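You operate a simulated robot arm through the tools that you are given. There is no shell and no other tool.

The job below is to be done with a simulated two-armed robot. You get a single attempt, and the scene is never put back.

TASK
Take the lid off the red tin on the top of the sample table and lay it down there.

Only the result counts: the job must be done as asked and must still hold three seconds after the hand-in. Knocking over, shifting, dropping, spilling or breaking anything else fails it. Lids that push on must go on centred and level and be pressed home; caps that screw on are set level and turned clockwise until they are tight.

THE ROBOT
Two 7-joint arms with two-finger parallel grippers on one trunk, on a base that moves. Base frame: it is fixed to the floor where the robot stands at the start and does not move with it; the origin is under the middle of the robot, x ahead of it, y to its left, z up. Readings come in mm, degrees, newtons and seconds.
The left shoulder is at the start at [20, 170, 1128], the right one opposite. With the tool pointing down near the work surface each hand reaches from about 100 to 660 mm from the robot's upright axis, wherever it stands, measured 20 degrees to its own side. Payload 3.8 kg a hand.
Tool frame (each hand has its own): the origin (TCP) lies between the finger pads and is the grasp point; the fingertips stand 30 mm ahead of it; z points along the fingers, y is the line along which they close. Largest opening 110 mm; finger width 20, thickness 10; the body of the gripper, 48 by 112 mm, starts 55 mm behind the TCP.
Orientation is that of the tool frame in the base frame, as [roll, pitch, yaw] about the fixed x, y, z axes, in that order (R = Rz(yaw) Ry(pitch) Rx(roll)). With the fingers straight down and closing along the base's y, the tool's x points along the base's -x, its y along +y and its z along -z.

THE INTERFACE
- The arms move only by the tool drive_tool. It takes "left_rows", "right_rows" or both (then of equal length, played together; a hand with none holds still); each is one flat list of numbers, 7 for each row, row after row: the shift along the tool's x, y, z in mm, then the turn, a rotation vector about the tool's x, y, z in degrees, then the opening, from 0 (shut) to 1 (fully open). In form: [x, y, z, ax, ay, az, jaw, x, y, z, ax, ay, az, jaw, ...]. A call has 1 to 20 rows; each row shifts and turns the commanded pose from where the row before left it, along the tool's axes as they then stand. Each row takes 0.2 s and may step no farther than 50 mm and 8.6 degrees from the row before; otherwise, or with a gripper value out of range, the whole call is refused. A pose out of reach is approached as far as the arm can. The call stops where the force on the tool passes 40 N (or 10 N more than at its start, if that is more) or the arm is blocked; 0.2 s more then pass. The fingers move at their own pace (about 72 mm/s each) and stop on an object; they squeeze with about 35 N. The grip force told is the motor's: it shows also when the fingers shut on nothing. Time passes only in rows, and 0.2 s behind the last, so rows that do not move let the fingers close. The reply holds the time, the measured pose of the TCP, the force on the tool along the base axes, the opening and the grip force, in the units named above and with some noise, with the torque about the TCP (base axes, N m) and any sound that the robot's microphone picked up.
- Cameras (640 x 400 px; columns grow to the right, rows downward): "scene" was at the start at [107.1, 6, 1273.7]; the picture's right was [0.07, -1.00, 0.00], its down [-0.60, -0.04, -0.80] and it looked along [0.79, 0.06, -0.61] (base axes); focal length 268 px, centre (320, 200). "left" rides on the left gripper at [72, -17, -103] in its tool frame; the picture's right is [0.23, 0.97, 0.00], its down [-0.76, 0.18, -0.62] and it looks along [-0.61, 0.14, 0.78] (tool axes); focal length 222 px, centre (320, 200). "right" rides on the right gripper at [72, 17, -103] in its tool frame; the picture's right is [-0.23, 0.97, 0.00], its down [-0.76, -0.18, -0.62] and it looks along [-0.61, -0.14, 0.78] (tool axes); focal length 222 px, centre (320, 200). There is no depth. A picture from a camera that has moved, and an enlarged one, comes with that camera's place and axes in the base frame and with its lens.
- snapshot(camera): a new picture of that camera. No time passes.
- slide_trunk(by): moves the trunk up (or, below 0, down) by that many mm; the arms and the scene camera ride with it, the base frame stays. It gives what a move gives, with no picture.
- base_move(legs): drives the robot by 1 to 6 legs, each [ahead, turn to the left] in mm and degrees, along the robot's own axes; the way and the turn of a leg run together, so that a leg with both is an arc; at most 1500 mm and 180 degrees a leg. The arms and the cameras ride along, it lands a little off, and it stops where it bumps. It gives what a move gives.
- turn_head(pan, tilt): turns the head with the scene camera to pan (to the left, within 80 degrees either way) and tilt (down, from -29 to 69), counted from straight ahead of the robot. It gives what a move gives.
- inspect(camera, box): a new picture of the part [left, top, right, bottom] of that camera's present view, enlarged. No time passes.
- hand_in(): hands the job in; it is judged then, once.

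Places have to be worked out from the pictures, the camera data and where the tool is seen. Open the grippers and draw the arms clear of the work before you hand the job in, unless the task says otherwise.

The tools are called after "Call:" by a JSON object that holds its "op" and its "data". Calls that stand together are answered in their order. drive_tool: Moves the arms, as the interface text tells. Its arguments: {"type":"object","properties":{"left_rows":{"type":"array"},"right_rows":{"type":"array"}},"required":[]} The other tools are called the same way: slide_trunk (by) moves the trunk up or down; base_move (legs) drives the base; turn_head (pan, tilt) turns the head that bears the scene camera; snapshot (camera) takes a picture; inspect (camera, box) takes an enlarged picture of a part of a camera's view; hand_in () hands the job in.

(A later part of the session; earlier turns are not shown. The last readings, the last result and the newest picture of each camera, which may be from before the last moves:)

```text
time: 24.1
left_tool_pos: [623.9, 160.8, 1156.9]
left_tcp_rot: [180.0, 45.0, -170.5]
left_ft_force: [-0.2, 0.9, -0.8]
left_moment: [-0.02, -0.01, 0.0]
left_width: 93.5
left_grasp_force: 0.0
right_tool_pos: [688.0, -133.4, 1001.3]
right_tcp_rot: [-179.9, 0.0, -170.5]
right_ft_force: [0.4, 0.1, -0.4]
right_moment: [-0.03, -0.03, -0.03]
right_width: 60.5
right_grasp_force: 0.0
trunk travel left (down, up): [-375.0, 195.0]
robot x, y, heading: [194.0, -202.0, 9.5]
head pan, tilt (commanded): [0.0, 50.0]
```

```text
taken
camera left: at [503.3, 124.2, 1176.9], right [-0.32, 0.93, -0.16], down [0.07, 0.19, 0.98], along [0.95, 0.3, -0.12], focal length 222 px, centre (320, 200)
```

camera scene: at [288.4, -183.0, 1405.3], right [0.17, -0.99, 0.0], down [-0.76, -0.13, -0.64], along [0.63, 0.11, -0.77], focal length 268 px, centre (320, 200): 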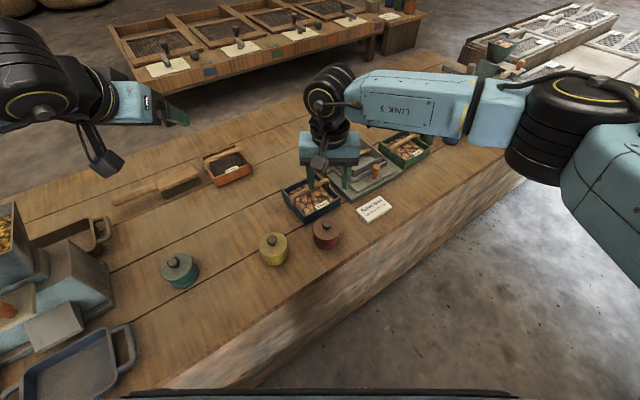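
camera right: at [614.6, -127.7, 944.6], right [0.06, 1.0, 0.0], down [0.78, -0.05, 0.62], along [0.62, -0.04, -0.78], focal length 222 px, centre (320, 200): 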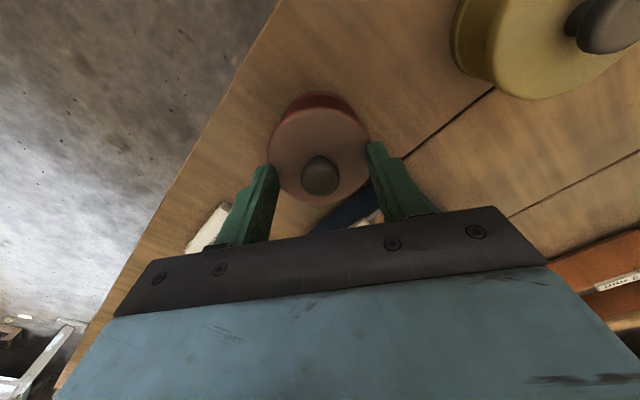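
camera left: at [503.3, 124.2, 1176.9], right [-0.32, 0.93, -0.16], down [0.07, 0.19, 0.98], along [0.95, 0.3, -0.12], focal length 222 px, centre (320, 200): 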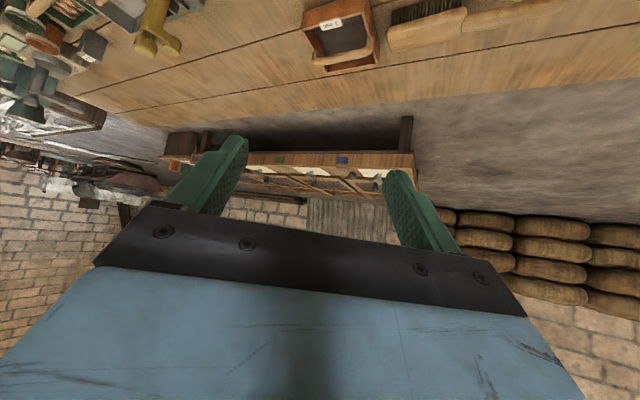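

The tilt worked and the left camera now looks nearly horizontally. Next I move the left hand to the pre-approach point about 130 mm behind the tin at z ≈ 870, clear of the right hand.

Call:
{"op": "drive_tool", "data": {"left_rows": [26.7, -30, 13.7, 0, 0, 0, 0.85, 26.7, -30, 13.7, 0, 0, 0, 0.85, 26.7, -30, 13.7, 0, 0, 0, 0.85, 26.7, -30, 13.7, 0, 0, 0, 0.85, 26.7, -30, 13.7, 0, 0, 0, 0.85, 26.7, -30, 13.7, 0, 0, 0, 0.85]}}

Call:
{"op": "snapshot", "data": {"camera": "scene"}}

Call:
{"op": "snapshot", "data": {"camera": "left"}}

Call:
{"op": "snapshot", "data": {"camera": "right"}}

```text
time: 25.5
left_tool_pos: [598.6, -24.8, 985.3]
left_tcp_rot: [-180.0, 45.1, -170.5]
left_ft_force: [-0.5, -0.4, 0.8]
left_moment: [0.02, 0.0, 0.02]
left_width: 93.5
left_grasp_force: 0.0
right_tool_pos: [689.4, -134.8, 1002.1]
right_tcp_rot: [-179.9, 0.0, -170.6]
right_ft_force: [-0.3, 0.4, 0.3]
right_moment: [0.0, 0.05, 0.0]
right_width: 60.5
right_grasp_force: 0.0
trunk travel left (down, up): [-375.0, 195.0]
robot x, y, heading: [194.7, -198.6, 9.4]
head pan, tilt (commanded): [0.0, 50.0]
```

```text
taken
camera scene: at [289.1, -183.9, 1405.3], right [0.17, -0.99, 0.0], down [-0.76, -0.13, -0.64], along [0.63, 0.11, -0.77], focal length 268 px, centre (320, 200)
```

scene: 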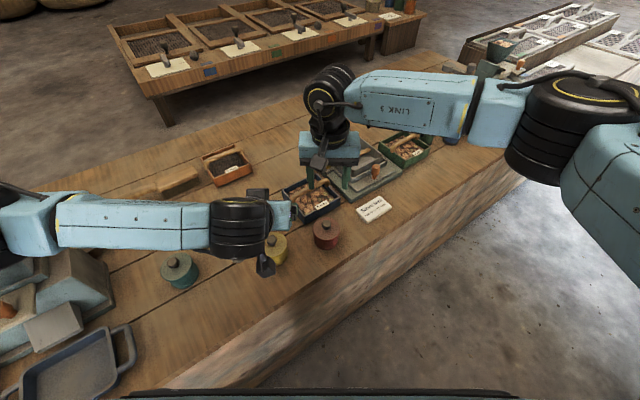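

```text
taken
camera left: at [478.1, -62.2, 1005.0], right [-0.32, 0.93, -0.16], down [0.07, 0.19, 0.98], along [0.95, 0.3, -0.12], focal length 222 px, centre (320, 200)
```

left: 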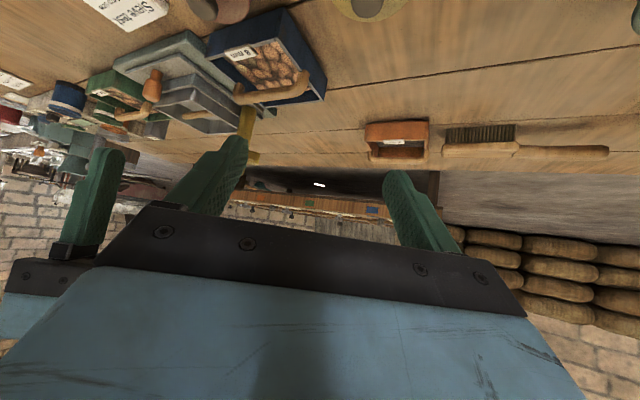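

```text
taken
camera right: at [614.9, -129.1, 1105.0], right [0.06, 1.0, 0.0], down [0.78, -0.05, 0.62], along [0.62, -0.04, -0.78], focal length 222 px, centre (320, 200)
```

right: 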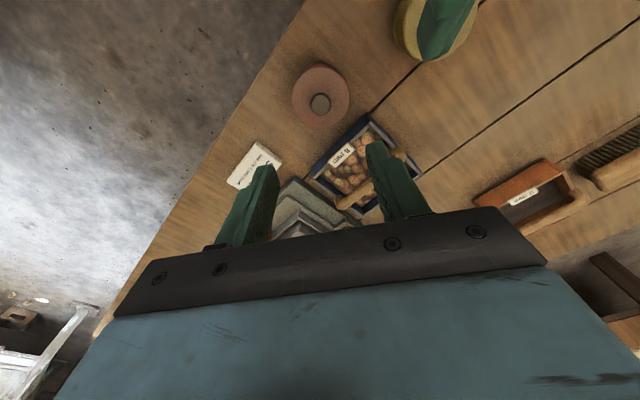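

The left forearm extends out to the left in the direction of the hopper, so I'll pan the head left to check its clearance before lowering further.

Call:
{"op": "turn_head", "data": {"pan": 45, "tilt": 45}}

Call:
{"op": "snapshot", "data": {"camera": "scene"}}

```text
time: 26.6
left_tool_pos: [597.1, -22.9, 985.3]
left_tcp_rot: [-180.0, 45.0, -170.4]
left_ft_force: [0.2, 0.1, 0.4]
left_moment: [0.05, -0.03, 0.01]
left_width: 93.5
left_grasp_force: 0.1
right_tool_pos: [687.3, -134.3, 1001.5]
right_tcp_rot: [-180.0, 0.0, -170.4]
right_ft_force: [0.5, 0.3, -0.1]
right_moment: [0.0, 0.02, -0.01]
right_width: 60.6
right_grasp_force: 0.0
trunk travel left (down, up): [-375.0, 195.0]
robot x, y, heading: [191.5, -197.6, 9.5]
head pan, tilt (commanded): [45.0, 45.0]
```

```text
taken
camera scene: at [259.4, -129.5, 1412.3], right [0.81, -0.58, 0.0], down [-0.41, -0.58, -0.71], along [0.41, 0.58, -0.71], focal length 268 px, centre (320, 200)
```

scene: 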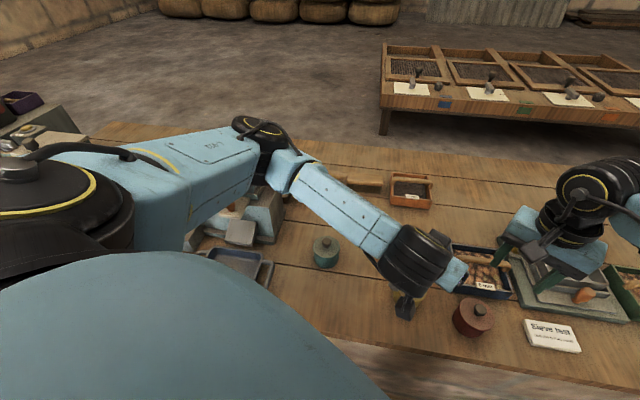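

The left elbow is at about z 1190, well above the hopper, so it is safe to continue. I'll go on to the pre-approach pose and turn the head back to the tin.

Call:
{"op": "drive_tool", "data": {"left_rows": [26.7, -30, 13.7, 0, 0, 0, 0.85, 26.7, -30, 13.7, 0, 0, 0, 0.85, 26.7, -30, 13.7, 0, 0, 0, 0.85, 26.7, -30, 13.7, 0, 0, 0, 0.85]}}

Call:
{"op": "turn_head", "data": {"pan": 5, "tilt": 50}}

Call:
{"op": "snapshot", "data": {"camera": "scene"}}

Call:
{"op": "snapshot", "data": {"camera": "left"}}

Call:
{"op": "snapshot", "data": {"camera": "right"}}

```text
time: 27.6
left_tool_pos: [583.3, -148.8, 867.8]
left_tcp_rot: [-180.0, 45.0, -170.4]
left_ft_force: [-0.2, -0.4, -0.5]
left_moment: [0.01, -0.01, 0.02]
left_width: 93.4
left_grasp_force: 0.0
right_tool_pos: [687.7, -134.1, 1001.5]
right_tcp_rot: [-180.0, 0.0, -170.4]
right_ft_force: [0.4, -1.0, 1.0]
right_moment: [-0.02, 0.03, 0.01]
right_width: 60.6
right_grasp_force: 0.2
trunk travel left (down, up): [-375.0, 195.0]
robot x, y, heading: [192.6, -195.6, 9.3]
head pan, tilt (commanded): [45.0, 45.0]
```

```text
time: 28.7
left_tool_pos: [582.6, -147.1, 868.7]
left_tcp_rot: [179.9, 45.1, -170.5]
left_ft_force: [-0.1, 0.6, -0.5]
left_moment: [0.01, -0.01, 0.02]
left_width: 93.5
left_grasp_force: 0.0
right_tool_pos: [687.5, -133.5, 1001.5]
right_tcp_rot: [179.9, 0.1, -170.4]
right_ft_force: [0.3, 0.3, -0.2]
right_moment: [0.03, -0.01, -0.02]
right_width: 60.8
right_grasp_force: 0.0
trunk travel left (down, up): [-375.0, 195.0]
robot x, y, heading: [191.7, -196.8, 9.4]
head pan, tilt (commanded): [5.0, 50.0]
```

```text
taken
camera scene: at [286.7, -176.2, 1405.4], right [0.25, -0.97, 0.0], down [-0.74, -0.19, -0.64], along [0.62, 0.16, -0.77], focal length 268 px, centre (320, 200)
```

scene: 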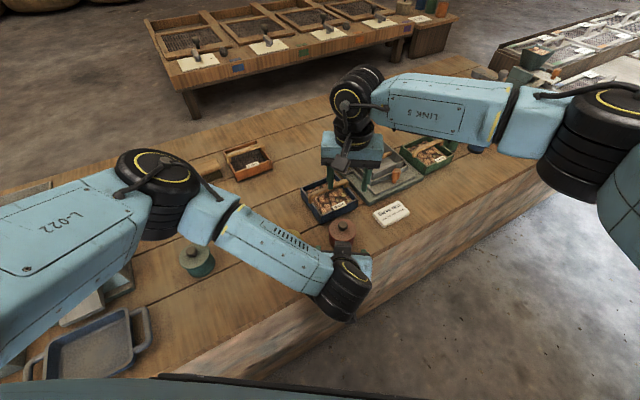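

```text
taken
camera left: at [462.3, -184.9, 889.1], right [-0.32, 0.93, -0.16], down [0.07, 0.19, 0.98], along [0.95, 0.3, -0.12], focal length 222 px, centre (320, 200)
```

left: 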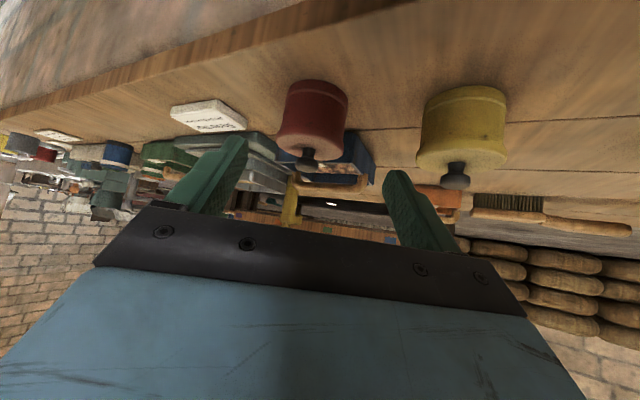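

```text
taken
camera right: at [614.1, -128.2, 1105.3], right [0.06, 1.0, 0.0], down [0.78, -0.05, 0.62], along [0.62, -0.04, -0.78], focal length 222 px, centre (320, 200)
```

right: 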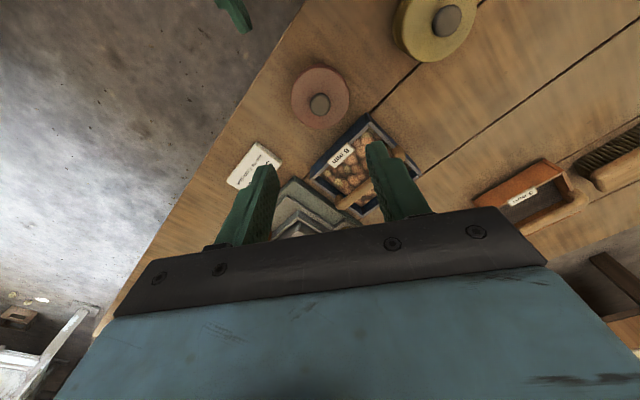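

The left camera now has a clean (inverted) side view of the red tin. I'll zoom in to find the seam between lid and body.

Call:
{"op": "inspect", "data": {"camera": "left", "box": [260, 60, 380, 190]}}

Call:
{"op": "inspect", "data": {"camera": "left", "box": [400, 70, 530, 200]}}

```text
3.08 times, centred on (320, 125) of left
camera zoom: at [462.3, -184.9, 889.1], right [-0.32, 0.93, -0.16], down [0.07, 0.19, 0.98], along [0.95, 0.3, -0.12], focal length 684 px, centre (320, 431)
```

zoom: 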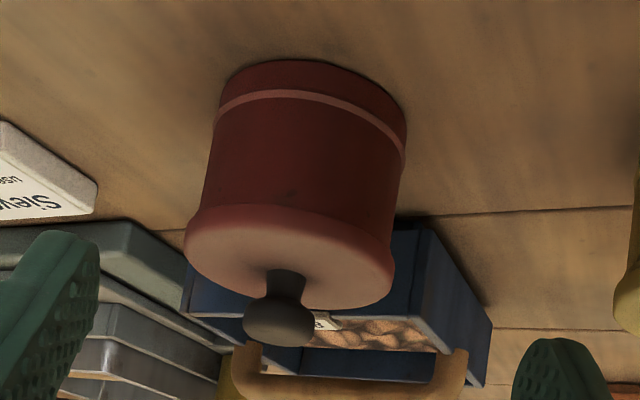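

```text
3.08 times, centred on (465, 135) of left
camera zoom: at [462.3, -184.9, 889.1], right [-0.32, 0.93, -0.16], down [0.07, 0.19, 0.98], along [0.95, 0.3, -0.12], focal length 684 px, centre (-126, 400)
```

zoom: 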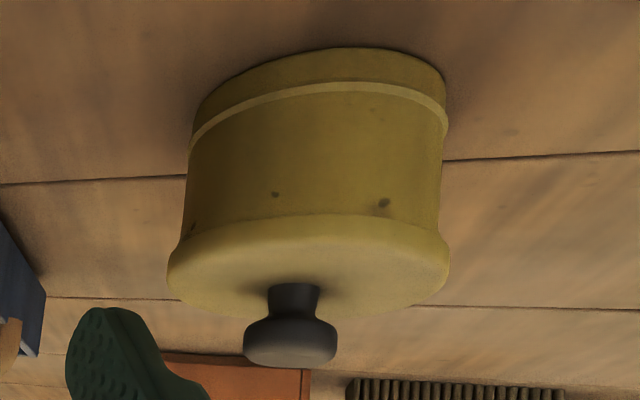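

The seam is clear: the lid rim spans about z 791–806, the body about 752–791 with a foot ring below, and the table is near z 742. I'll advance the left hand 80 mm along its approach axis with a small lateral correction, then check from the right camera above.

Call:
{"op": "drive_tool", "data": {"left_rows": [0.4, -0.9, 20, 0, 0, 0, 0.85, 0.4, -0.9, 20, 0, 0, 0, 0.85, 0.4, -0.9, 20, 0, 0, 0, 0.85, 0.4, -0.9, 20, 0, 0, 0, 0.85]}}

Call:
{"op": "snapshot", "data": {"camera": "right"}}

Call:
{"op": "snapshot", "data": {"camera": "left"}}

Call:
{"op": "inspect", "data": {"camera": "scene", "box": [280, 190, 420, 320]}}

```text
time: 29.7
left_tool_pos: [638.4, -144.5, 813.6]
left_tcp_rot: [-180.0, 45.0, -170.5]
left_ft_force: [-0.3, -0.2, -0.2]
left_moment: [0.0, -0.01, -0.02]
left_width: 93.3
left_grasp_force: 0.1
right_tool_pos: [687.4, -135.1, 1001.7]
right_tcp_rot: [180.0, 0.0, -170.6]
right_ft_force: [-0.5, -0.1, -0.3]
right_moment: [0.02, 0.02, -0.01]
right_width: 60.6
right_grasp_force: 0.0
trunk travel left (down, up): [-375.0, 195.0]
robot x, y, heading: [192.7, -200.4, 9.4]
head pan, tilt (commanded): [5.0, 50.0]
```

```text
taken
camera right: at [614.3, -128.4, 1105.2], right [0.06, 1.0, 0.0], down [0.78, -0.05, 0.62], along [0.62, -0.04, -0.78], focal length 222 px, centre (320, 200)
```

right: 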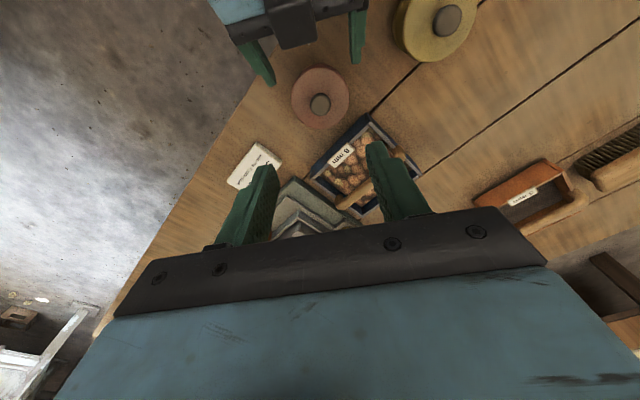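

```text
taken
camera left: at [517.5, -181.4, 832.6], right [-0.32, 0.93, -0.16], down [0.07, 0.19, 0.98], along [0.95, 0.3, -0.12], focal length 222 px, centre (320, 200)
```

left: 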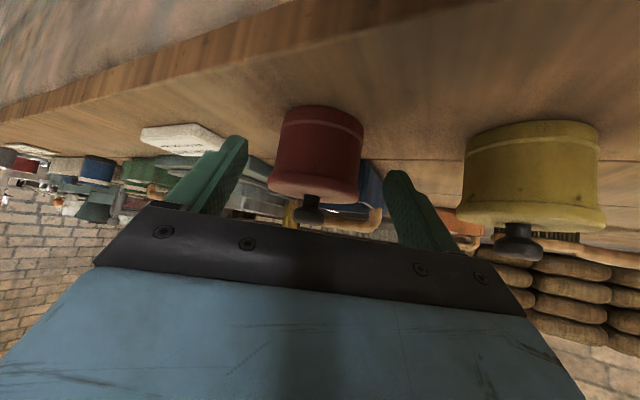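

```text
3.08 times, centred on (350, 255) of scene
camera zoom: at [286.9, -176.5, 1405.3], right [0.25, -0.97, 0.0], down [-0.74, -0.19, -0.64], along [0.62, 0.16, -0.77], focal length 826 px, centre (228, 31)
```

zoom: 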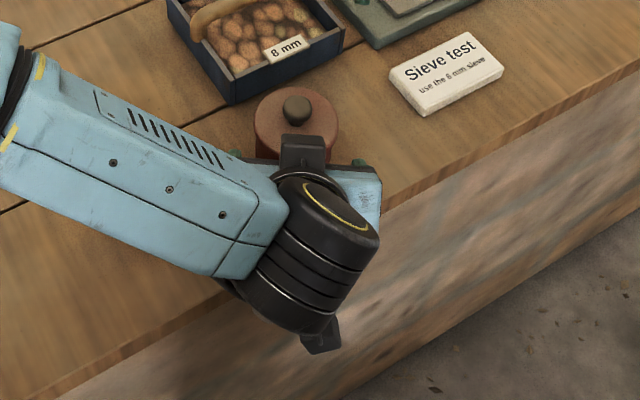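

The left hand is near the tin and seems roughly centred on it. There's a dark block on top of the left gripper, so I'll zoom in from the right camera to check clearances and alignment.

Call:
{"op": "inspect", "data": {"camera": "right", "box": [220, 0, 400, 130]}}

Call:
{"op": "inspect", "data": {"camera": "left", "box": [160, 90, 460, 260]}}

```text
3.08 times, centred on (310, 65) of right
camera zoom: at [614.3, -128.4, 1105.2], right [0.06, 1.0, 0.0], down [0.78, -0.05, 0.62], along [0.62, -0.04, -0.78], focal length 684 px, centre (351, 615)
```

zoom: 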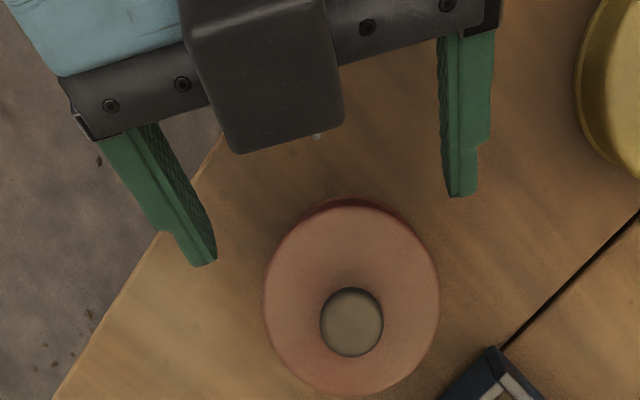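

```text
2.13 times, centred on (310, 175) of left
camera zoom: at [517.5, -181.4, 832.6], right [-0.32, 0.93, -0.16], down [0.07, 0.19, 0.98], along [0.95, 0.3, -0.12], focal length 474 px, centre (341, 253)
```

zoom: 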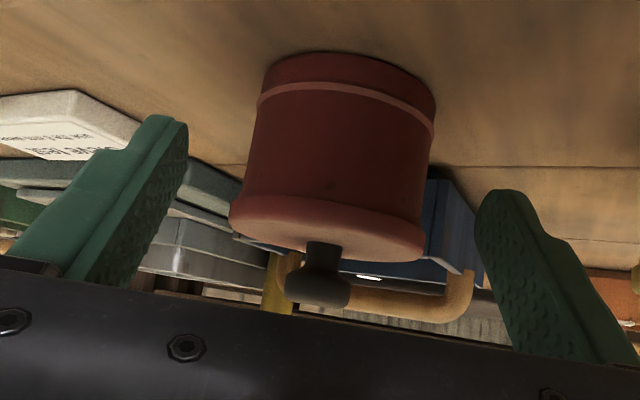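

That block is part of the left gripper's upper side (outer face at tool x ≈ -38), so I'll use a flatter 38° approach to keep clear of the right hand and the lid. I rotate 7° more, shift to the new line with +2 mm lateral correction, and advance 15 mm.

Call:
{"op": "drive_tool", "data": {"left_rows": [0, 0, 0, 0, -7, 0, 0.85, 7.4, 1.9, 0, 0, 0, 0, 0.85, 0, 0, 15, 0, 0, 0, 0.85, 0, 0, 0, 0, 0, 0, 0.85]}}

Call:
{"op": "inspect", "data": {"camera": "right", "box": [220, 0, 400, 130]}}

Call:
{"op": "inspect", "data": {"camera": "left", "box": [160, 90, 460, 260]}}

Call:
{"op": "inspect", "data": {"camera": "scene", "box": [280, 190, 420, 320]}}

```text
time: 30.7
left_tool_pos: [644.3, -141.9, 798.2]
left_tcp_rot: [-179.9, 51.9, -170.4]
left_ft_force: [0.1, 0.5, 0.5]
left_moment: [0.01, -0.01, 0.02]
left_width: 93.4
left_grasp_force: 0.1
right_tool_pos: [687.9, -133.2, 1002.7]
right_tcp_rot: [-180.0, 0.1, -170.5]
right_ft_force: [-0.2, -0.7, -0.1]
right_moment: [0.0, 0.02, -0.01]
right_width: 60.4
right_grasp_force: 0.0
trunk travel left (down, up): [-375.0, 195.0]
robot x, y, heading: [193.1, -199.6, 9.8]
head pan, tilt (commanded): [5.0, 50.0]
```

```text
3.08 times, centred on (310, 65) of right
camera zoom: at [614.0, -128.1, 1105.3], right [0.06, 1.0, 0.0], down [0.78, -0.05, 0.62], along [0.62, -0.04, -0.78], focal length 684 px, centre (351, 615)
```

zoom: 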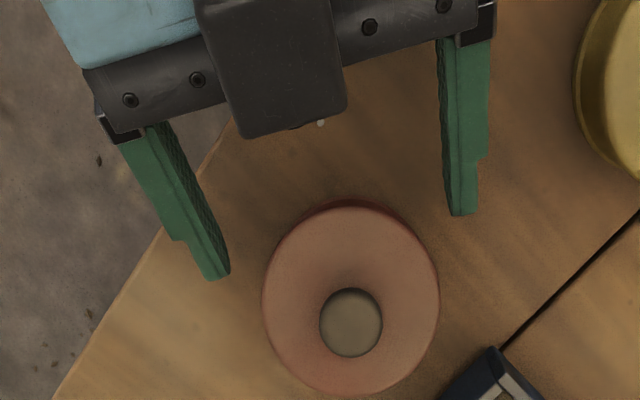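

```text
2.13 times, centred on (310, 175) of left
camera zoom: at [522.2, -179.3, 803.1], right [-0.3, 0.94, -0.18], down [-0.05, 0.17, 0.98], along [0.95, 0.3, 0.0], focal length 474 px, centre (341, 253)
```

zoom: 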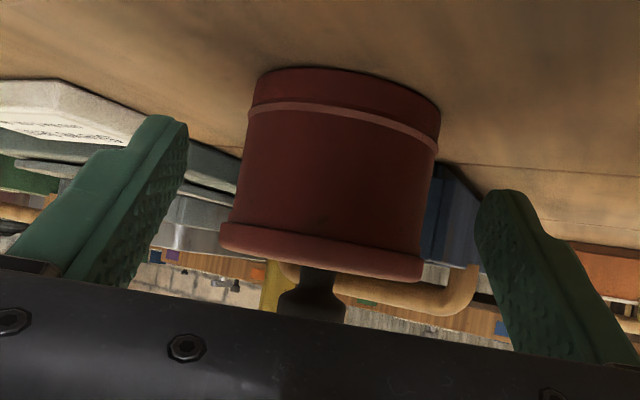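

```text
3.08 times, centred on (350, 255) of scene
camera zoom: at [286.6, -176.1, 1405.4], right [0.25, -0.97, 0.0], down [-0.74, -0.19, -0.64], along [0.62, 0.16, -0.77], focal length 826 px, centre (228, 31)
```

zoom: 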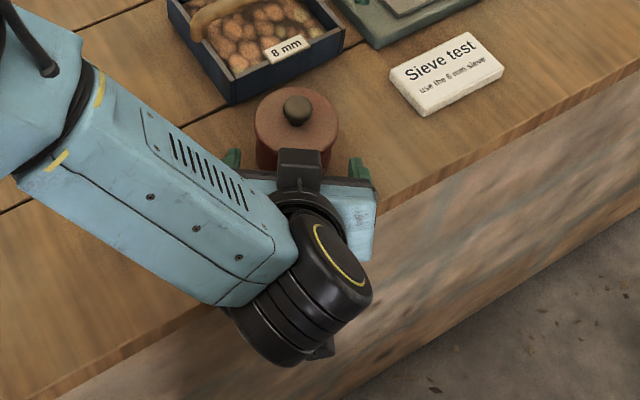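

The hand is centred on the tin to within about 1 mm in both views, and the lid rim is only about 10 mm high (z ≈ 796–807). I'll advance the remaining 29 mm, slightly raised, with the fingers still open.

Call:
{"op": "drive_tool", "data": {"left_rows": [-1.6, 0.4, 10, 0, 0, 0, 0.85, 0, 0, 10, 0, 0, 0, 0.85, 0, 0, 9, 0, 0, 0, 0.85, 0, 0, 0, 0, 0, 0, 0.85]}}

Call:
{"op": "inspect", "data": {"camera": "right", "box": [220, 0, 400, 130]}}

Call:
{"op": "inspect", "data": {"camera": "left", "box": [160, 90, 460, 260]}}

Call:
{"op": "inspect", "data": {"camera": "scene", "box": [280, 190, 420, 320]}}

```text
time: 31.7
left_tool_pos: [667.4, -136.7, 780.5]
left_tcp_rot: [180.0, 52.0, -170.5]
left_ft_force: [-0.3, -0.3, -0.2]
left_moment: [0.01, 0.01, -0.02]
left_width: 93.6
left_grasp_force: 0.1
right_tool_pos: [687.4, -133.4, 1001.4]
right_tcp_rot: [-180.0, 0.0, -170.5]
right_ft_force: [-0.1, -0.6, -1.0]
right_moment: [0.01, 0.04, 0.02]
right_width: 60.8
right_grasp_force: 0.0
trunk travel left (down, up): [-375.0, 195.0]
robot x, y, heading: [189.6, -194.8, 9.5]
head pan, tilt (commanded): [5.0, 50.0]
```

```text
3.08 times, centred on (310, 65) of right
camera zoom: at [614.1, -128.3, 1105.3], right [0.06, 1.0, 0.0], down [0.78, -0.05, 0.62], along [0.62, -0.04, -0.78], focal length 684 px, centre (351, 615)
```

zoom: 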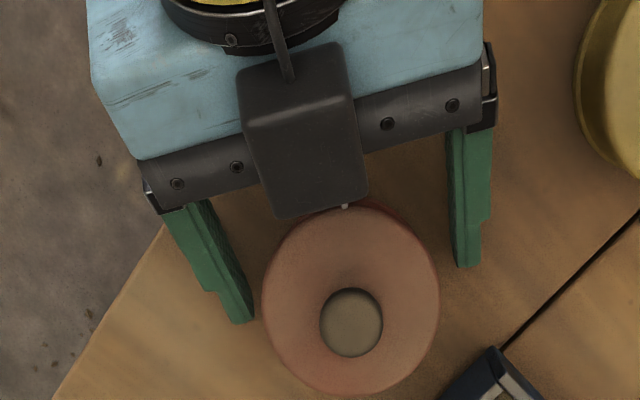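

```text
2.13 times, centred on (310, 175) of left
camera zoom: at [545.2, -174.3, 785.3], right [-0.3, 0.94, -0.18], down [-0.05, 0.17, 0.98], along [0.95, 0.3, 0.0], focal length 474 px, centre (341, 253)
```

zoom: 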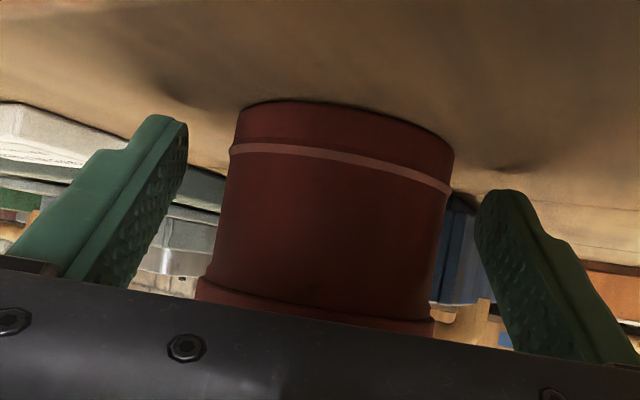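

```text
3.08 times, centred on (350, 255) of scene
camera zoom: at [286.7, -176.3, 1405.4], right [0.25, -0.97, 0.0], down [-0.74, -0.19, -0.64], along [0.62, 0.16, -0.77], focal length 826 px, centre (228, 31)
```

zoom: 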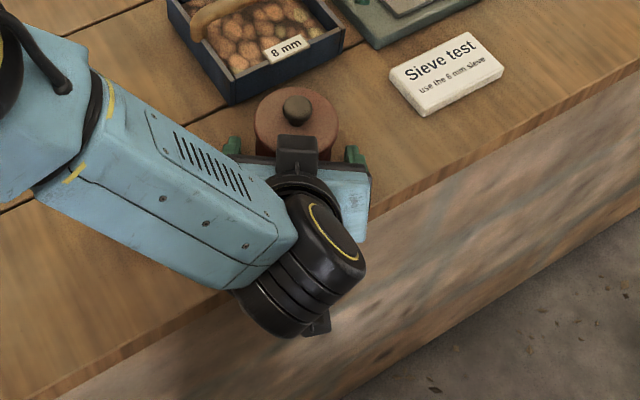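

The fingers straddle the tin symmetrically. The foot ring tops out near z 759 and the rim bottom is near 798, so I'll raise the hand about 5 mm to seat the pads on the plain body, then close slowly.

Call:
{"op": "drive_tool", "data": {"left_rows": [-3.9, 0, -1.1, 0, 0, 0, 0.85, 0, 0, 0, 0, 0, 0, 0.75, 0, 0, 0, 0, 0, 0, 0.68, 0, 0, 0, 0, 0, 0, 0.65, 0, 0, 0, 0, 0, 0, 0.63, 0, 0, 0, 0, 0, 0, 0.61, 0, 0, 0, 0, 0, 0, 0.59, 0, 0, 0, 0, 0, 0, 0.57, 0, 0, 0, 0, 0, 0, 0.54, 0, 0, 0, 0, 0, 0, 0.5, 0, 0, 0, 0, 0, 0, 0.5]}}

Call:
{"op": "inspect", "data": {"camera": "right", "box": [220, 0, 400, 130]}}

Call:
{"op": "inspect", "data": {"camera": "left", "box": [160, 90, 460, 260]}}

```text
time: 34.1
left_tool_pos: [668.6, -135.6, 784.3]
left_tcp_rot: [180.0, 52.0, -170.5]
left_ft_force: [0.0, -0.2, 0.5]
left_moment: [0.01, -0.02, -0.01]
left_width: 68.2
left_grasp_force: 35.2
right_tool_pos: [687.8, -133.4, 1000.7]
right_tcp_rot: [-179.9, 0.0, -170.5]
right_ft_force: [0.0, 0.8, 0.4]
right_moment: [0.02, 0.04, 0.04]
right_width: 60.4
right_grasp_force: 0.0
trunk travel left (down, up): [-375.0, 195.0]
robot x, y, heading: [191.2, -195.1, 9.8]
head pan, tilt (commanded): [5.0, 50.0]
```

```text
3.08 times, centred on (310, 65) of right
camera zoom: at [614.1, -128.3, 1105.3], right [0.06, 1.0, 0.0], down [0.78, -0.05, 0.62], along [0.62, -0.04, -0.78], focal length 684 px, centre (351, 615)
```

zoom: 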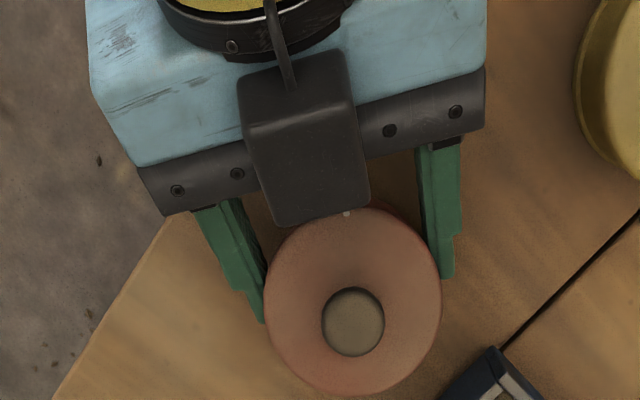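

```text
2.13 times, centred on (310, 175) of left
camera zoom: at [546.8, -173.9, 789.2], right [-0.3, 0.94, -0.18], down [-0.05, 0.17, 0.98], along [0.95, 0.3, 0.0], focal length 474 px, centre (341, 253)
```

zoom: 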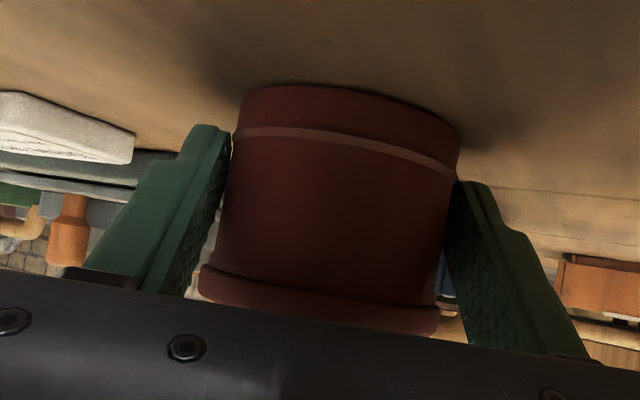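

The left hand holds the body firmly (68 mm, 35 N), on the plain wall below the rim, and the tin stayed in place. Now I tilt the right hand 10° away to keep its camera clear of the left wrist and bring it down to just above the knob.

Call:
{"op": "drive_tool", "data": {"right_rows": [0, 0, 0, 0, 5, 0, 0.5, 0, 0, 0, 0, 5, 0, 0.5, -8.6, 0.3, 39.4, 0, 0, 0, 0.5, -8.6, 0.3, 39.4, 0, 0, 0, 0.5, -8.6, 0.2, 39.4, 0, 0, 0, 0.5, 0, 0, 0, 0, 0, 0, 0.5]}}

Call:
{"op": "snapshot", "data": {"camera": "right"}}

Call:
{"op": "inspect", "data": {"camera": "right", "box": [230, 60, 410, 220]}}

Call:
{"op": "inspect", "data": {"camera": "scene", "box": [280, 150, 440, 300]}}

```text
time: 35.5
left_tool_pos: [668.8, -137.0, 783.8]
left_tcp_rot: [179.9, 52.0, -170.5]
left_ft_force: [0.5, -0.2, 0.1]
left_moment: [0.01, -0.01, 0.03]
left_width: 68.5
left_grasp_force: 34.7
right_tool_pos: [693.2, -132.6, 881.9]
right_tcp_rot: [180.0, -10.1, -170.5]
right_ft_force: [-0.2, 0.1, 0.5]
right_moment: [0.01, 0.0, 0.0]
right_width: 55.0
right_grasp_force: 0.1
trunk travel left (down, up): [-375.0, 195.0]
robot x, y, heading: [190.5, -199.3, 9.4]
head pan, tilt (commanded): [5.0, 50.0]
```

```text
taken
camera right: at [638.5, -124.6, 996.4], right [0.06, 1.0, -0.04], down [0.88, -0.03, 0.48], along [0.48, -0.06, -0.88], focal length 222 px, centre (320, 200)
```

right: 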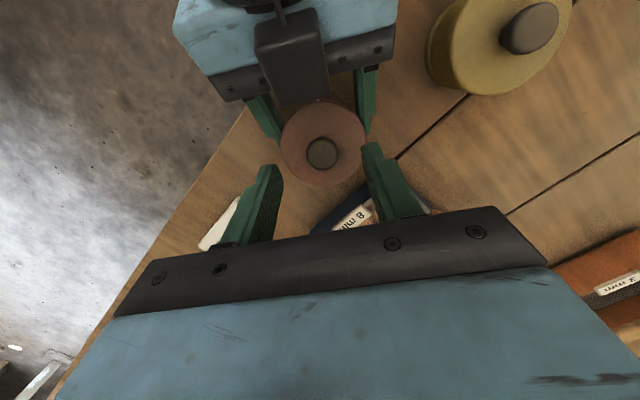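

```text
2.50 times, centred on (320, 140) of right
camera zoom: at [638.5, -124.6, 996.4], right [0.06, 1.0, -0.04], down [0.88, -0.03, 0.48], along [0.48, -0.06, -0.88], focal length 555 px, centre (320, 350)
```

zoom: 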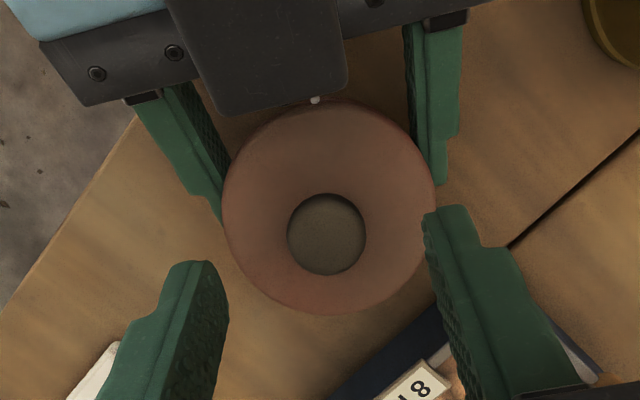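

```text
2.67 times, centred on (360, 225) of scene
camera zoom: at [286.6, -176.4, 1405.4], right [0.25, -0.97, 0.0], down [-0.74, -0.19, -0.64], along [0.62, 0.16, -0.77], focal length 716 px, centre (213, 133)
```

zoom: 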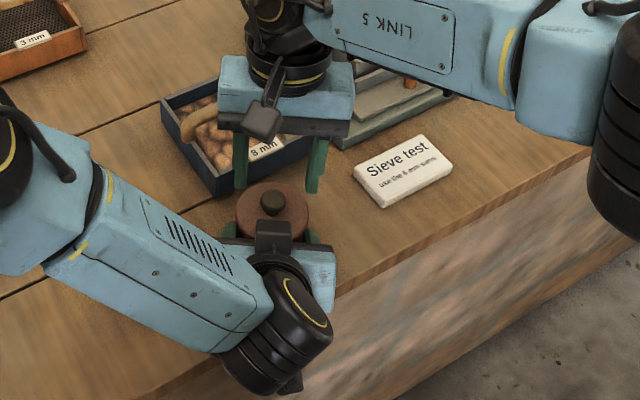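

The knob projects within about 1 mm of the intended grasp point. I'll shift 0.8 mm laterally, descend vertically 39 mm so the tips are just above the lid, and close gently.

Call:
{"op": "drive_tool", "data": {"right_rows": [-3.4, 0.8, 19.4, 0, 0, 0, 0.5, -3.4, 0, 19.4, 0, 0, 0, 0.5, 0, 0, 0, 0, 0, 0, 0.5]}}

Call:
{"op": "inspect", "data": {"camera": "right", "box": [230, 80, 410, 250]}}

Call:
{"op": "inspect", "data": {"camera": "scene", "box": [280, 150, 440, 300]}}

```text
time: 36.3
left_tool_pos: [668.5, -135.5, 783.3]
left_tcp_rot: [179.9, 52.0, -170.6]
left_ft_force: [0.1, -0.5, 0.0]
left_moment: [0.05, 0.01, 0.04]
left_width: 68.5
left_grasp_force: 35.2
right_tool_pos: [693.0, -130.0, 840.5]
right_tcp_rot: [-179.9, -9.9, -170.3]
right_ft_force: [0.1, 0.4, 0.3]
right_moment: [-0.02, 0.03, 0.01]
right_width: 54.8
right_grasp_force: 0.0
trunk travel left (down, up): [-375.0, 195.0]
robot x, y, heading: [190.6, -197.0, 9.4]
head pan, tilt (commanded): [5.0, 50.0]
```

```text
2.35 times, centred on (320, 165) of right
camera zoom: at [638.0, -122.3, 955.4], right [0.06, 1.0, -0.04], down [0.88, -0.03, 0.48], along [0.48, -0.06, -0.88], focal length 523 px, centre (320, 282)
```

zoom: 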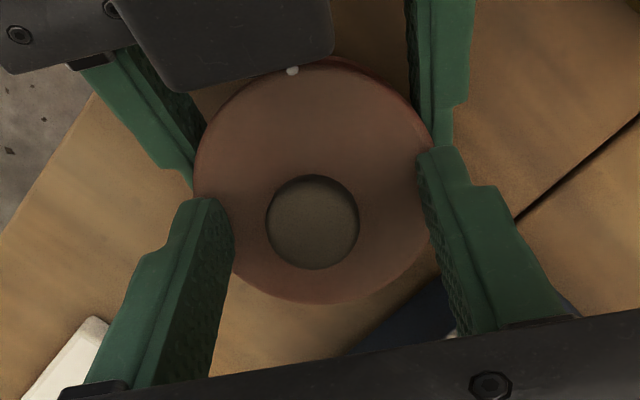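

```text
2.67 times, centred on (360, 225) of scene
camera zoom: at [286.6, -176.4, 1405.4], right [0.25, -0.97, 0.0], down [-0.74, -0.19, -0.64], along [0.62, 0.16, -0.77], focal length 716 px, centre (213, 133)
```

zoom: 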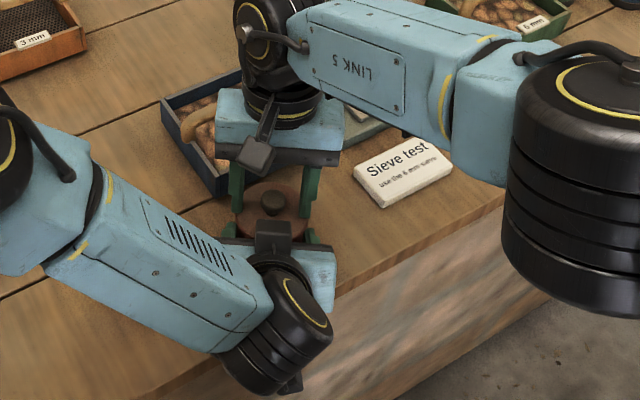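

The knob is now about 1.5 mm to the tool's -y side and no contact force shows. I'll correct that and close slowly on it.

Call:
{"op": "drive_tool", "data": {"right_rows": [0, -1.5, -0.7, 0, 0, 0, 0.5, 0, 0, 0, 0, 0, 0, 0.4, 0, 0, 0, 0, 0, 0, 0.34]}}

Call:
{"op": "inspect", "data": {"camera": "right", "box": [230, 80, 410, 250]}}

```text
time: 37.1
left_tool_pos: [668.9, -137.1, 783.5]
left_tcp_rot: [-180.0, 52.0, -170.5]
left_ft_force: [-0.4, -0.8, 1.6]
left_moment: [0.02, -0.05, 0.03]
left_width: 68.5
left_grasp_force: 35.6
right_tool_pos: [694.3, -133.3, 840.9]
right_tcp_rot: [180.0, -10.0, -170.5]
right_ft_force: [0.0, 0.5, 0.0]
right_moment: [0.01, 0.02, 0.0]
right_width: 37.3
right_grasp_force: 0.1
trunk travel left (down, up): [-375.0, 195.0]
robot x, y, heading: [191.8, -200.1, 9.3]
head pan, tilt (commanded): [5.0, 50.0]
```

```text
2.35 times, centred on (320, 165) of right
camera zoom: at [638.8, -123.8, 956.2], right [0.06, 1.0, -0.04], down [0.88, -0.03, 0.48], along [0.48, -0.06, -0.88], focal length 523 px, centre (320, 282)
```

zoom: 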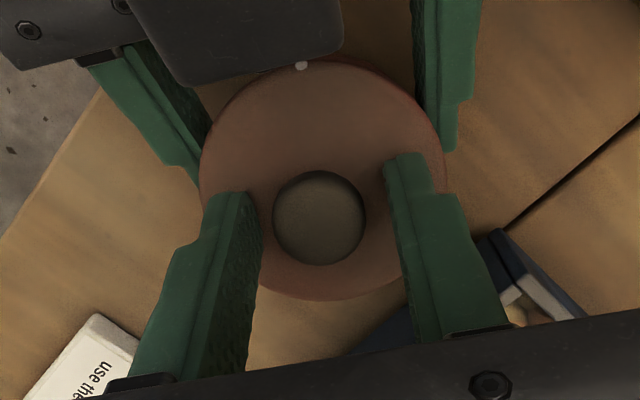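

Well centred, as in the first successful grip. Closing fully now.

Call:
{"op": "drive_tool", "data": {"right_rows": [0, 0, 0, 0, 0, 0, 0.3, 0, 0, 0, 0, 0, 0, 0.26, 0, 0, 0, 0, 0, 0, 0.23, 0, 0, 0, 0, 0, 0, 0.2, 0, 0, 0, 0, 0, 0, 0.1, 0, 0, 0, 0, 0, 0, 0.0, 0, 0, 0, 0, 0, 0, 0.0]}}

Call:
{"op": "inspect", "data": {"camera": "right", "box": [230, 80, 410, 250]}}

Call:
{"op": "inspect", "data": {"camera": "left", "box": [160, 90, 460, 260]}}

```text
time: 38.7
left_tool_pos: [668.7, -136.8, 783.5]
left_tcp_rot: [-180.0, 52.0, -170.5]
left_ft_force: [0.4, 0.3, 1.0]
left_moment: [0.02, -0.02, 0.03]
left_width: 68.3
left_grasp_force: 35.2
right_tool_pos: [693.2, -131.6, 842.1]
right_tcp_rot: [180.0, -10.0, -170.5]
right_ft_force: [-0.1, -0.4, -0.5]
right_moment: [-0.04, -0.03, 0.03]
right_width: 22.9
right_grasp_force: 35.1
trunk travel left (down, up): [-375.0, 195.0]
robot x, y, heading: [190.3, -199.6, 9.4]
head pan, tilt (commanded): [5.0, 50.0]
heard: snap
```

```text
2.35 times, centred on (320, 165) of right
camera zoom: at [638.8, -123.9, 956.2], right [0.06, 1.0, -0.04], down [0.88, -0.03, 0.48], along [0.48, -0.06, -0.88], focal length 523 px, centre (320, 282)
```

zoom: 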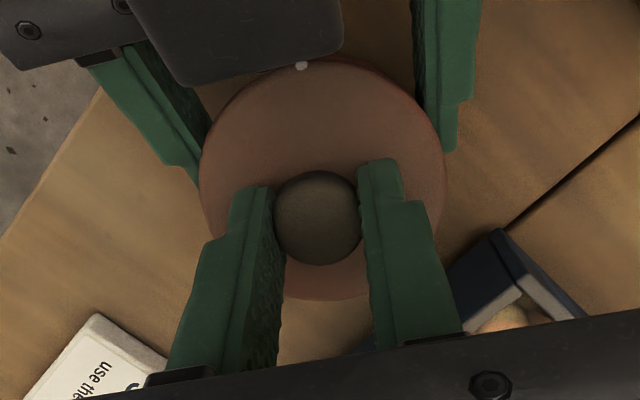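

```text
2.13 times, centred on (310, 175) of left
camera zoom: at [546.8, -173.9, 789.2], right [-0.3, 0.94, -0.18], down [-0.05, 0.17, 0.98], along [0.95, 0.3, 0.0], focal length 474 px, centre (341, 253)
```

zoom: 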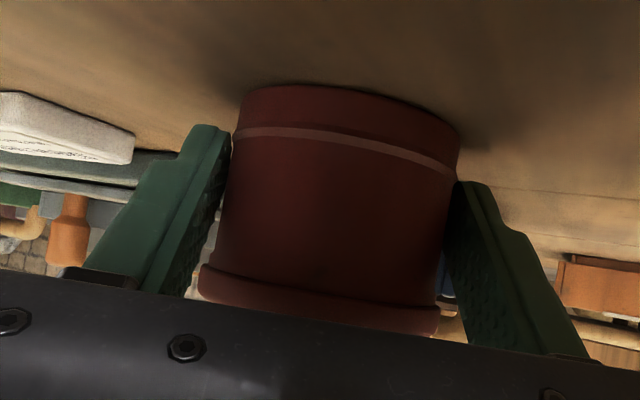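

I heard a snap as the grip took hold, so the lid may have come loose. I'll lift vertically 3 mm slowly and watch the forces and the body.

Call:
{"op": "drive_tool", "data": {"right_rows": [0.17, 0, -0.98, 0, 0, 0, 0.0, 0.17, 0, -0.98, 0, 0, 0, 0.0, 0.17, 0, -0.98, 0, 0, 0, 0.0]}}

Call:
{"op": "inspect", "data": {"camera": "right", "box": [230, 80, 410, 250]}}

Call:
{"op": "inspect", "data": {"camera": "left", "box": [160, 90, 460, 260]}}

```text
time: 39.5
left_tool_pos: [668.2, -136.0, 784.0]
left_tcp_rot: [-180.0, 52.0, -170.6]
left_ft_force: [-0.2, 0.3, 1.0]
left_moment: [0.03, 0.0, 0.02]
left_width: 68.7
left_grasp_force: 35.2
right_tool_pos: [693.8, -133.6, 844.8]
right_tcp_rot: [179.9, -10.0, -170.4]
right_ft_force: [-0.1, -0.7, 0.0]
right_moment: [0.0, 0.0, 0.04]
right_width: 22.6
right_grasp_force: 34.9
trunk travel left (down, up): [-375.0, 195.0]
robot x, y, heading: [191.4, -201.9, 9.3]
head pan, tilt (commanded): [5.0, 50.0]
```

```text
2.35 times, centred on (320, 165) of right
camera zoom: at [638.5, -124.8, 958.7], right [0.06, 1.0, -0.04], down [0.88, -0.03, 0.48], along [0.48, -0.06, -0.88], focal length 523 px, centre (320, 282)
```

zoom: 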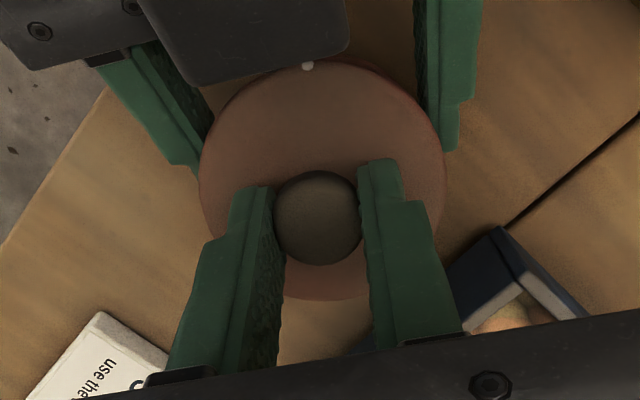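

```text
2.13 times, centred on (310, 175) of left
camera zoom: at [546.8, -173.9, 789.2], right [-0.3, 0.94, -0.18], down [-0.05, 0.17, 0.98], along [0.95, 0.3, 0.0], focal length 474 px, centre (341, 253)
```

zoom: 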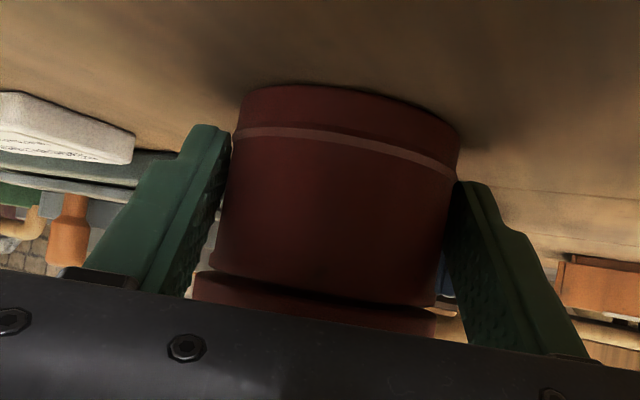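

The lid is separating cleanly: a gap shows below its rim, the body stayed put and forces are near zero. I'll lift another 17 mm vertically, staying below the left gripper's block.

Call:
{"op": "drive_tool", "data": {"right_rows": [0.59, 0, -3.35, 0, 0, 0, 0.0, 0.59, 0, -3.35, 0, 0, 0, 0.0, 0.59, 0, -3.35, 0, 0, 0, 0.0, 0.59, 0, -3.35, 0, 0, 0, 0.0, 0.59, 0, -3.35, 0, 0, 0, 0.0]}}

Call:
{"op": "inspect", "data": {"camera": "right", "box": [230, 80, 410, 250]}}

Call:
{"op": "snapshot", "data": {"camera": "left"}}

Call:
{"op": "inspect", "data": {"camera": "scene", "box": [280, 150, 440, 300]}}

```text
time: 40.7
left_tool_pos: [669.0, -136.7, 784.7]
left_tcp_rot: [-179.9, 52.0, -170.5]
left_ft_force: [0.4, 0.3, 0.1]
left_moment: [0.01, -0.02, 0.02]
left_width: 68.5
left_grasp_force: 35.2
right_tool_pos: [693.6, -131.3, 861.0]
right_tcp_rot: [-179.9, -10.0, -170.5]
right_ft_force: [0.9, -0.9, 0.6]
right_moment: [0.03, -0.01, 0.02]
right_width: 23.0
right_grasp_force: 35.0
trunk travel left (down, up): [-375.0, 195.0]
robot x, y, heading: [191.0, -200.4, 9.4]
head pan, tilt (commanded): [5.0, 50.0]
```

```text
2.35 times, centred on (320, 165) of right
camera zoom: at [638.8, -123.6, 976.0], right [0.06, 1.0, -0.04], down [0.88, -0.03, 0.48], along [0.48, -0.06, -0.88], focal length 523 px, centre (320, 282)
```

zoom: 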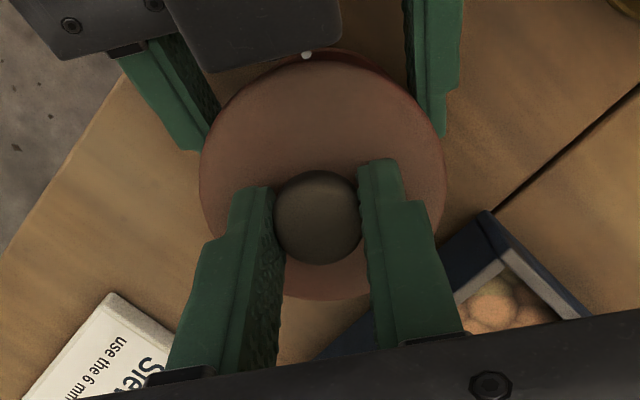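

```text
taken
camera left: at [546.8, -173.9, 789.2], right [-0.3, 0.94, -0.18], down [-0.05, 0.17, 0.98], along [0.95, 0.3, 0.0], focal length 222 px, centre (320, 200)
```

left: 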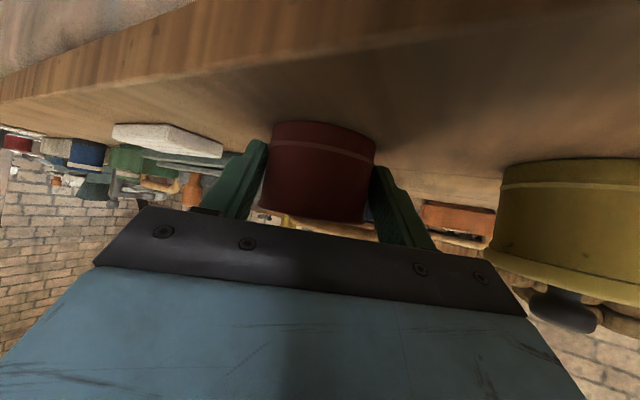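

```text
2.67 times, centred on (360, 225) of scene
camera zoom: at [286.7, -176.4, 1405.4], right [0.25, -0.97, 0.0], down [-0.74, -0.19, -0.64], along [0.62, 0.16, -0.77], focal length 716 px, centre (213, 133)
```

zoom: 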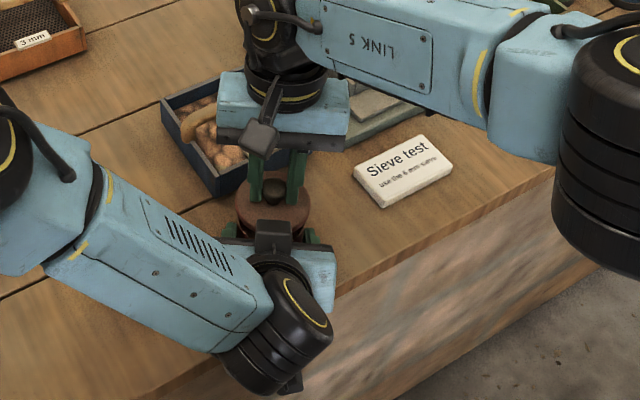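

The lid is free, lifted 20 mm, and the body still stands in the left hand's grip. I'll move the lid forward and up, clear of the left gripper, then check before releasing the body.

Call:
{"op": "drive_tool", "data": {"right_rows": [-5.7, 0, -3.55, 0, 0, 0, 0.0, -5.7, 0, -3.55, 0, 0, 0, 0.0, -5.7, 0, -3.55, 0, 0, 0, 0.0, -5.7, 0, -3.55, 0, 0, 0, 0.0, 4.35, 0, -24.6, 0, 0, 0, 0.0, 4.35, 0, -24.6, 0, 0, 0, 0.0, 4.35, 0, -24.6, 0, 0, 0, 0.0, 4.35, 0, -24.6, 0, 0, 0, 0.0]}}

Call:
{"op": "snapshot", "data": {"camera": "right"}}

Call:
{"op": "snapshot", "data": {"camera": "left"}}

Call:
{"op": "inspect", "data": {"camera": "scene", "box": [280, 120, 440, 300]}}

```text
time: 42.5
left_tool_pos: [668.8, -136.5, 783.6]
left_tcp_rot: [-179.9, 52.0, -170.5]
left_ft_force: [-0.2, 1.2, 1.4]
left_moment: [0.01, 0.03, 0.0]
left_width: 68.3
left_grasp_force: 34.9
right_tool_pos: [713.5, -129.7, 969.9]
right_tcp_rot: [-180.0, -10.1, -170.5]
right_ft_force: [0.0, 0.0, -1.2]
right_moment: [-0.02, -0.01, -0.01]
right_width: 22.7
right_grasp_force: 35.0
right hand out of reach, approached as far as the arm can: row 4
trunk travel left (down, up): [-375.0, 195.0]
robot x, y, heading: [192.6, -202.7, 9.6]
head pan, tilt (commanded): [5.0, 50.0]
```

```text
taken
camera right: at [658.5, -121.7, 1084.3], right [0.06, 1.0, -0.04], down [0.88, -0.03, 0.48], along [0.48, -0.06, -0.88], focal length 222 px, centre (320, 200)
```

right: 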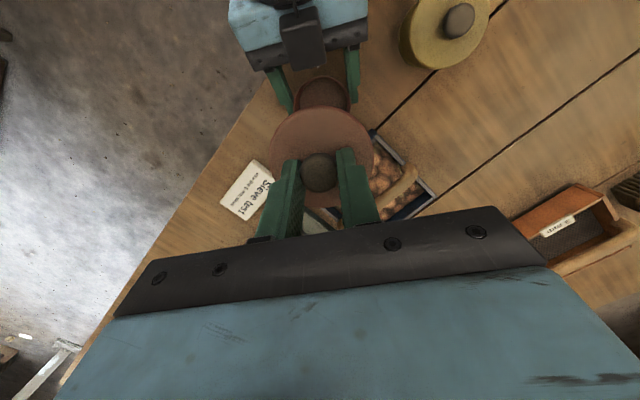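

```text
taken
camera left: at [546.7, -173.9, 789.2], right [-0.3, 0.94, -0.18], down [-0.05, 0.17, 0.98], along [0.95, 0.3, 0.0], focal length 222 px, centre (320, 200)
```

left: 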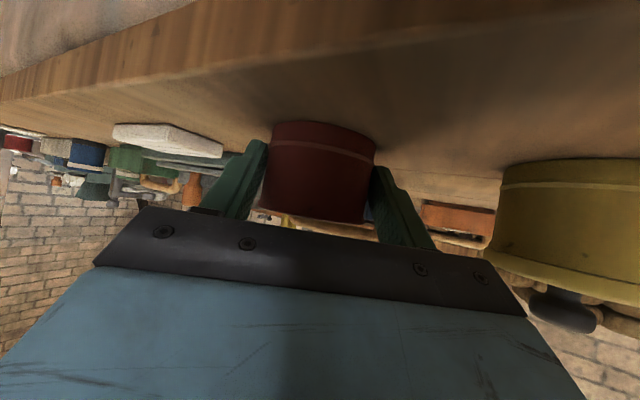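

```text
2.22 times, centred on (360, 210) of scene
camera zoom: at [286.6, -176.3, 1405.4], right [0.25, -0.97, 0.0], down [-0.74, -0.19, -0.64], along [0.62, 0.16, -0.77], focal length 597 px, centre (231, 178)
```

zoom: 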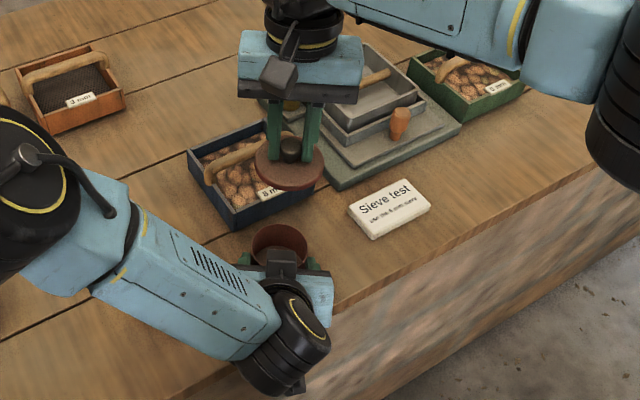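

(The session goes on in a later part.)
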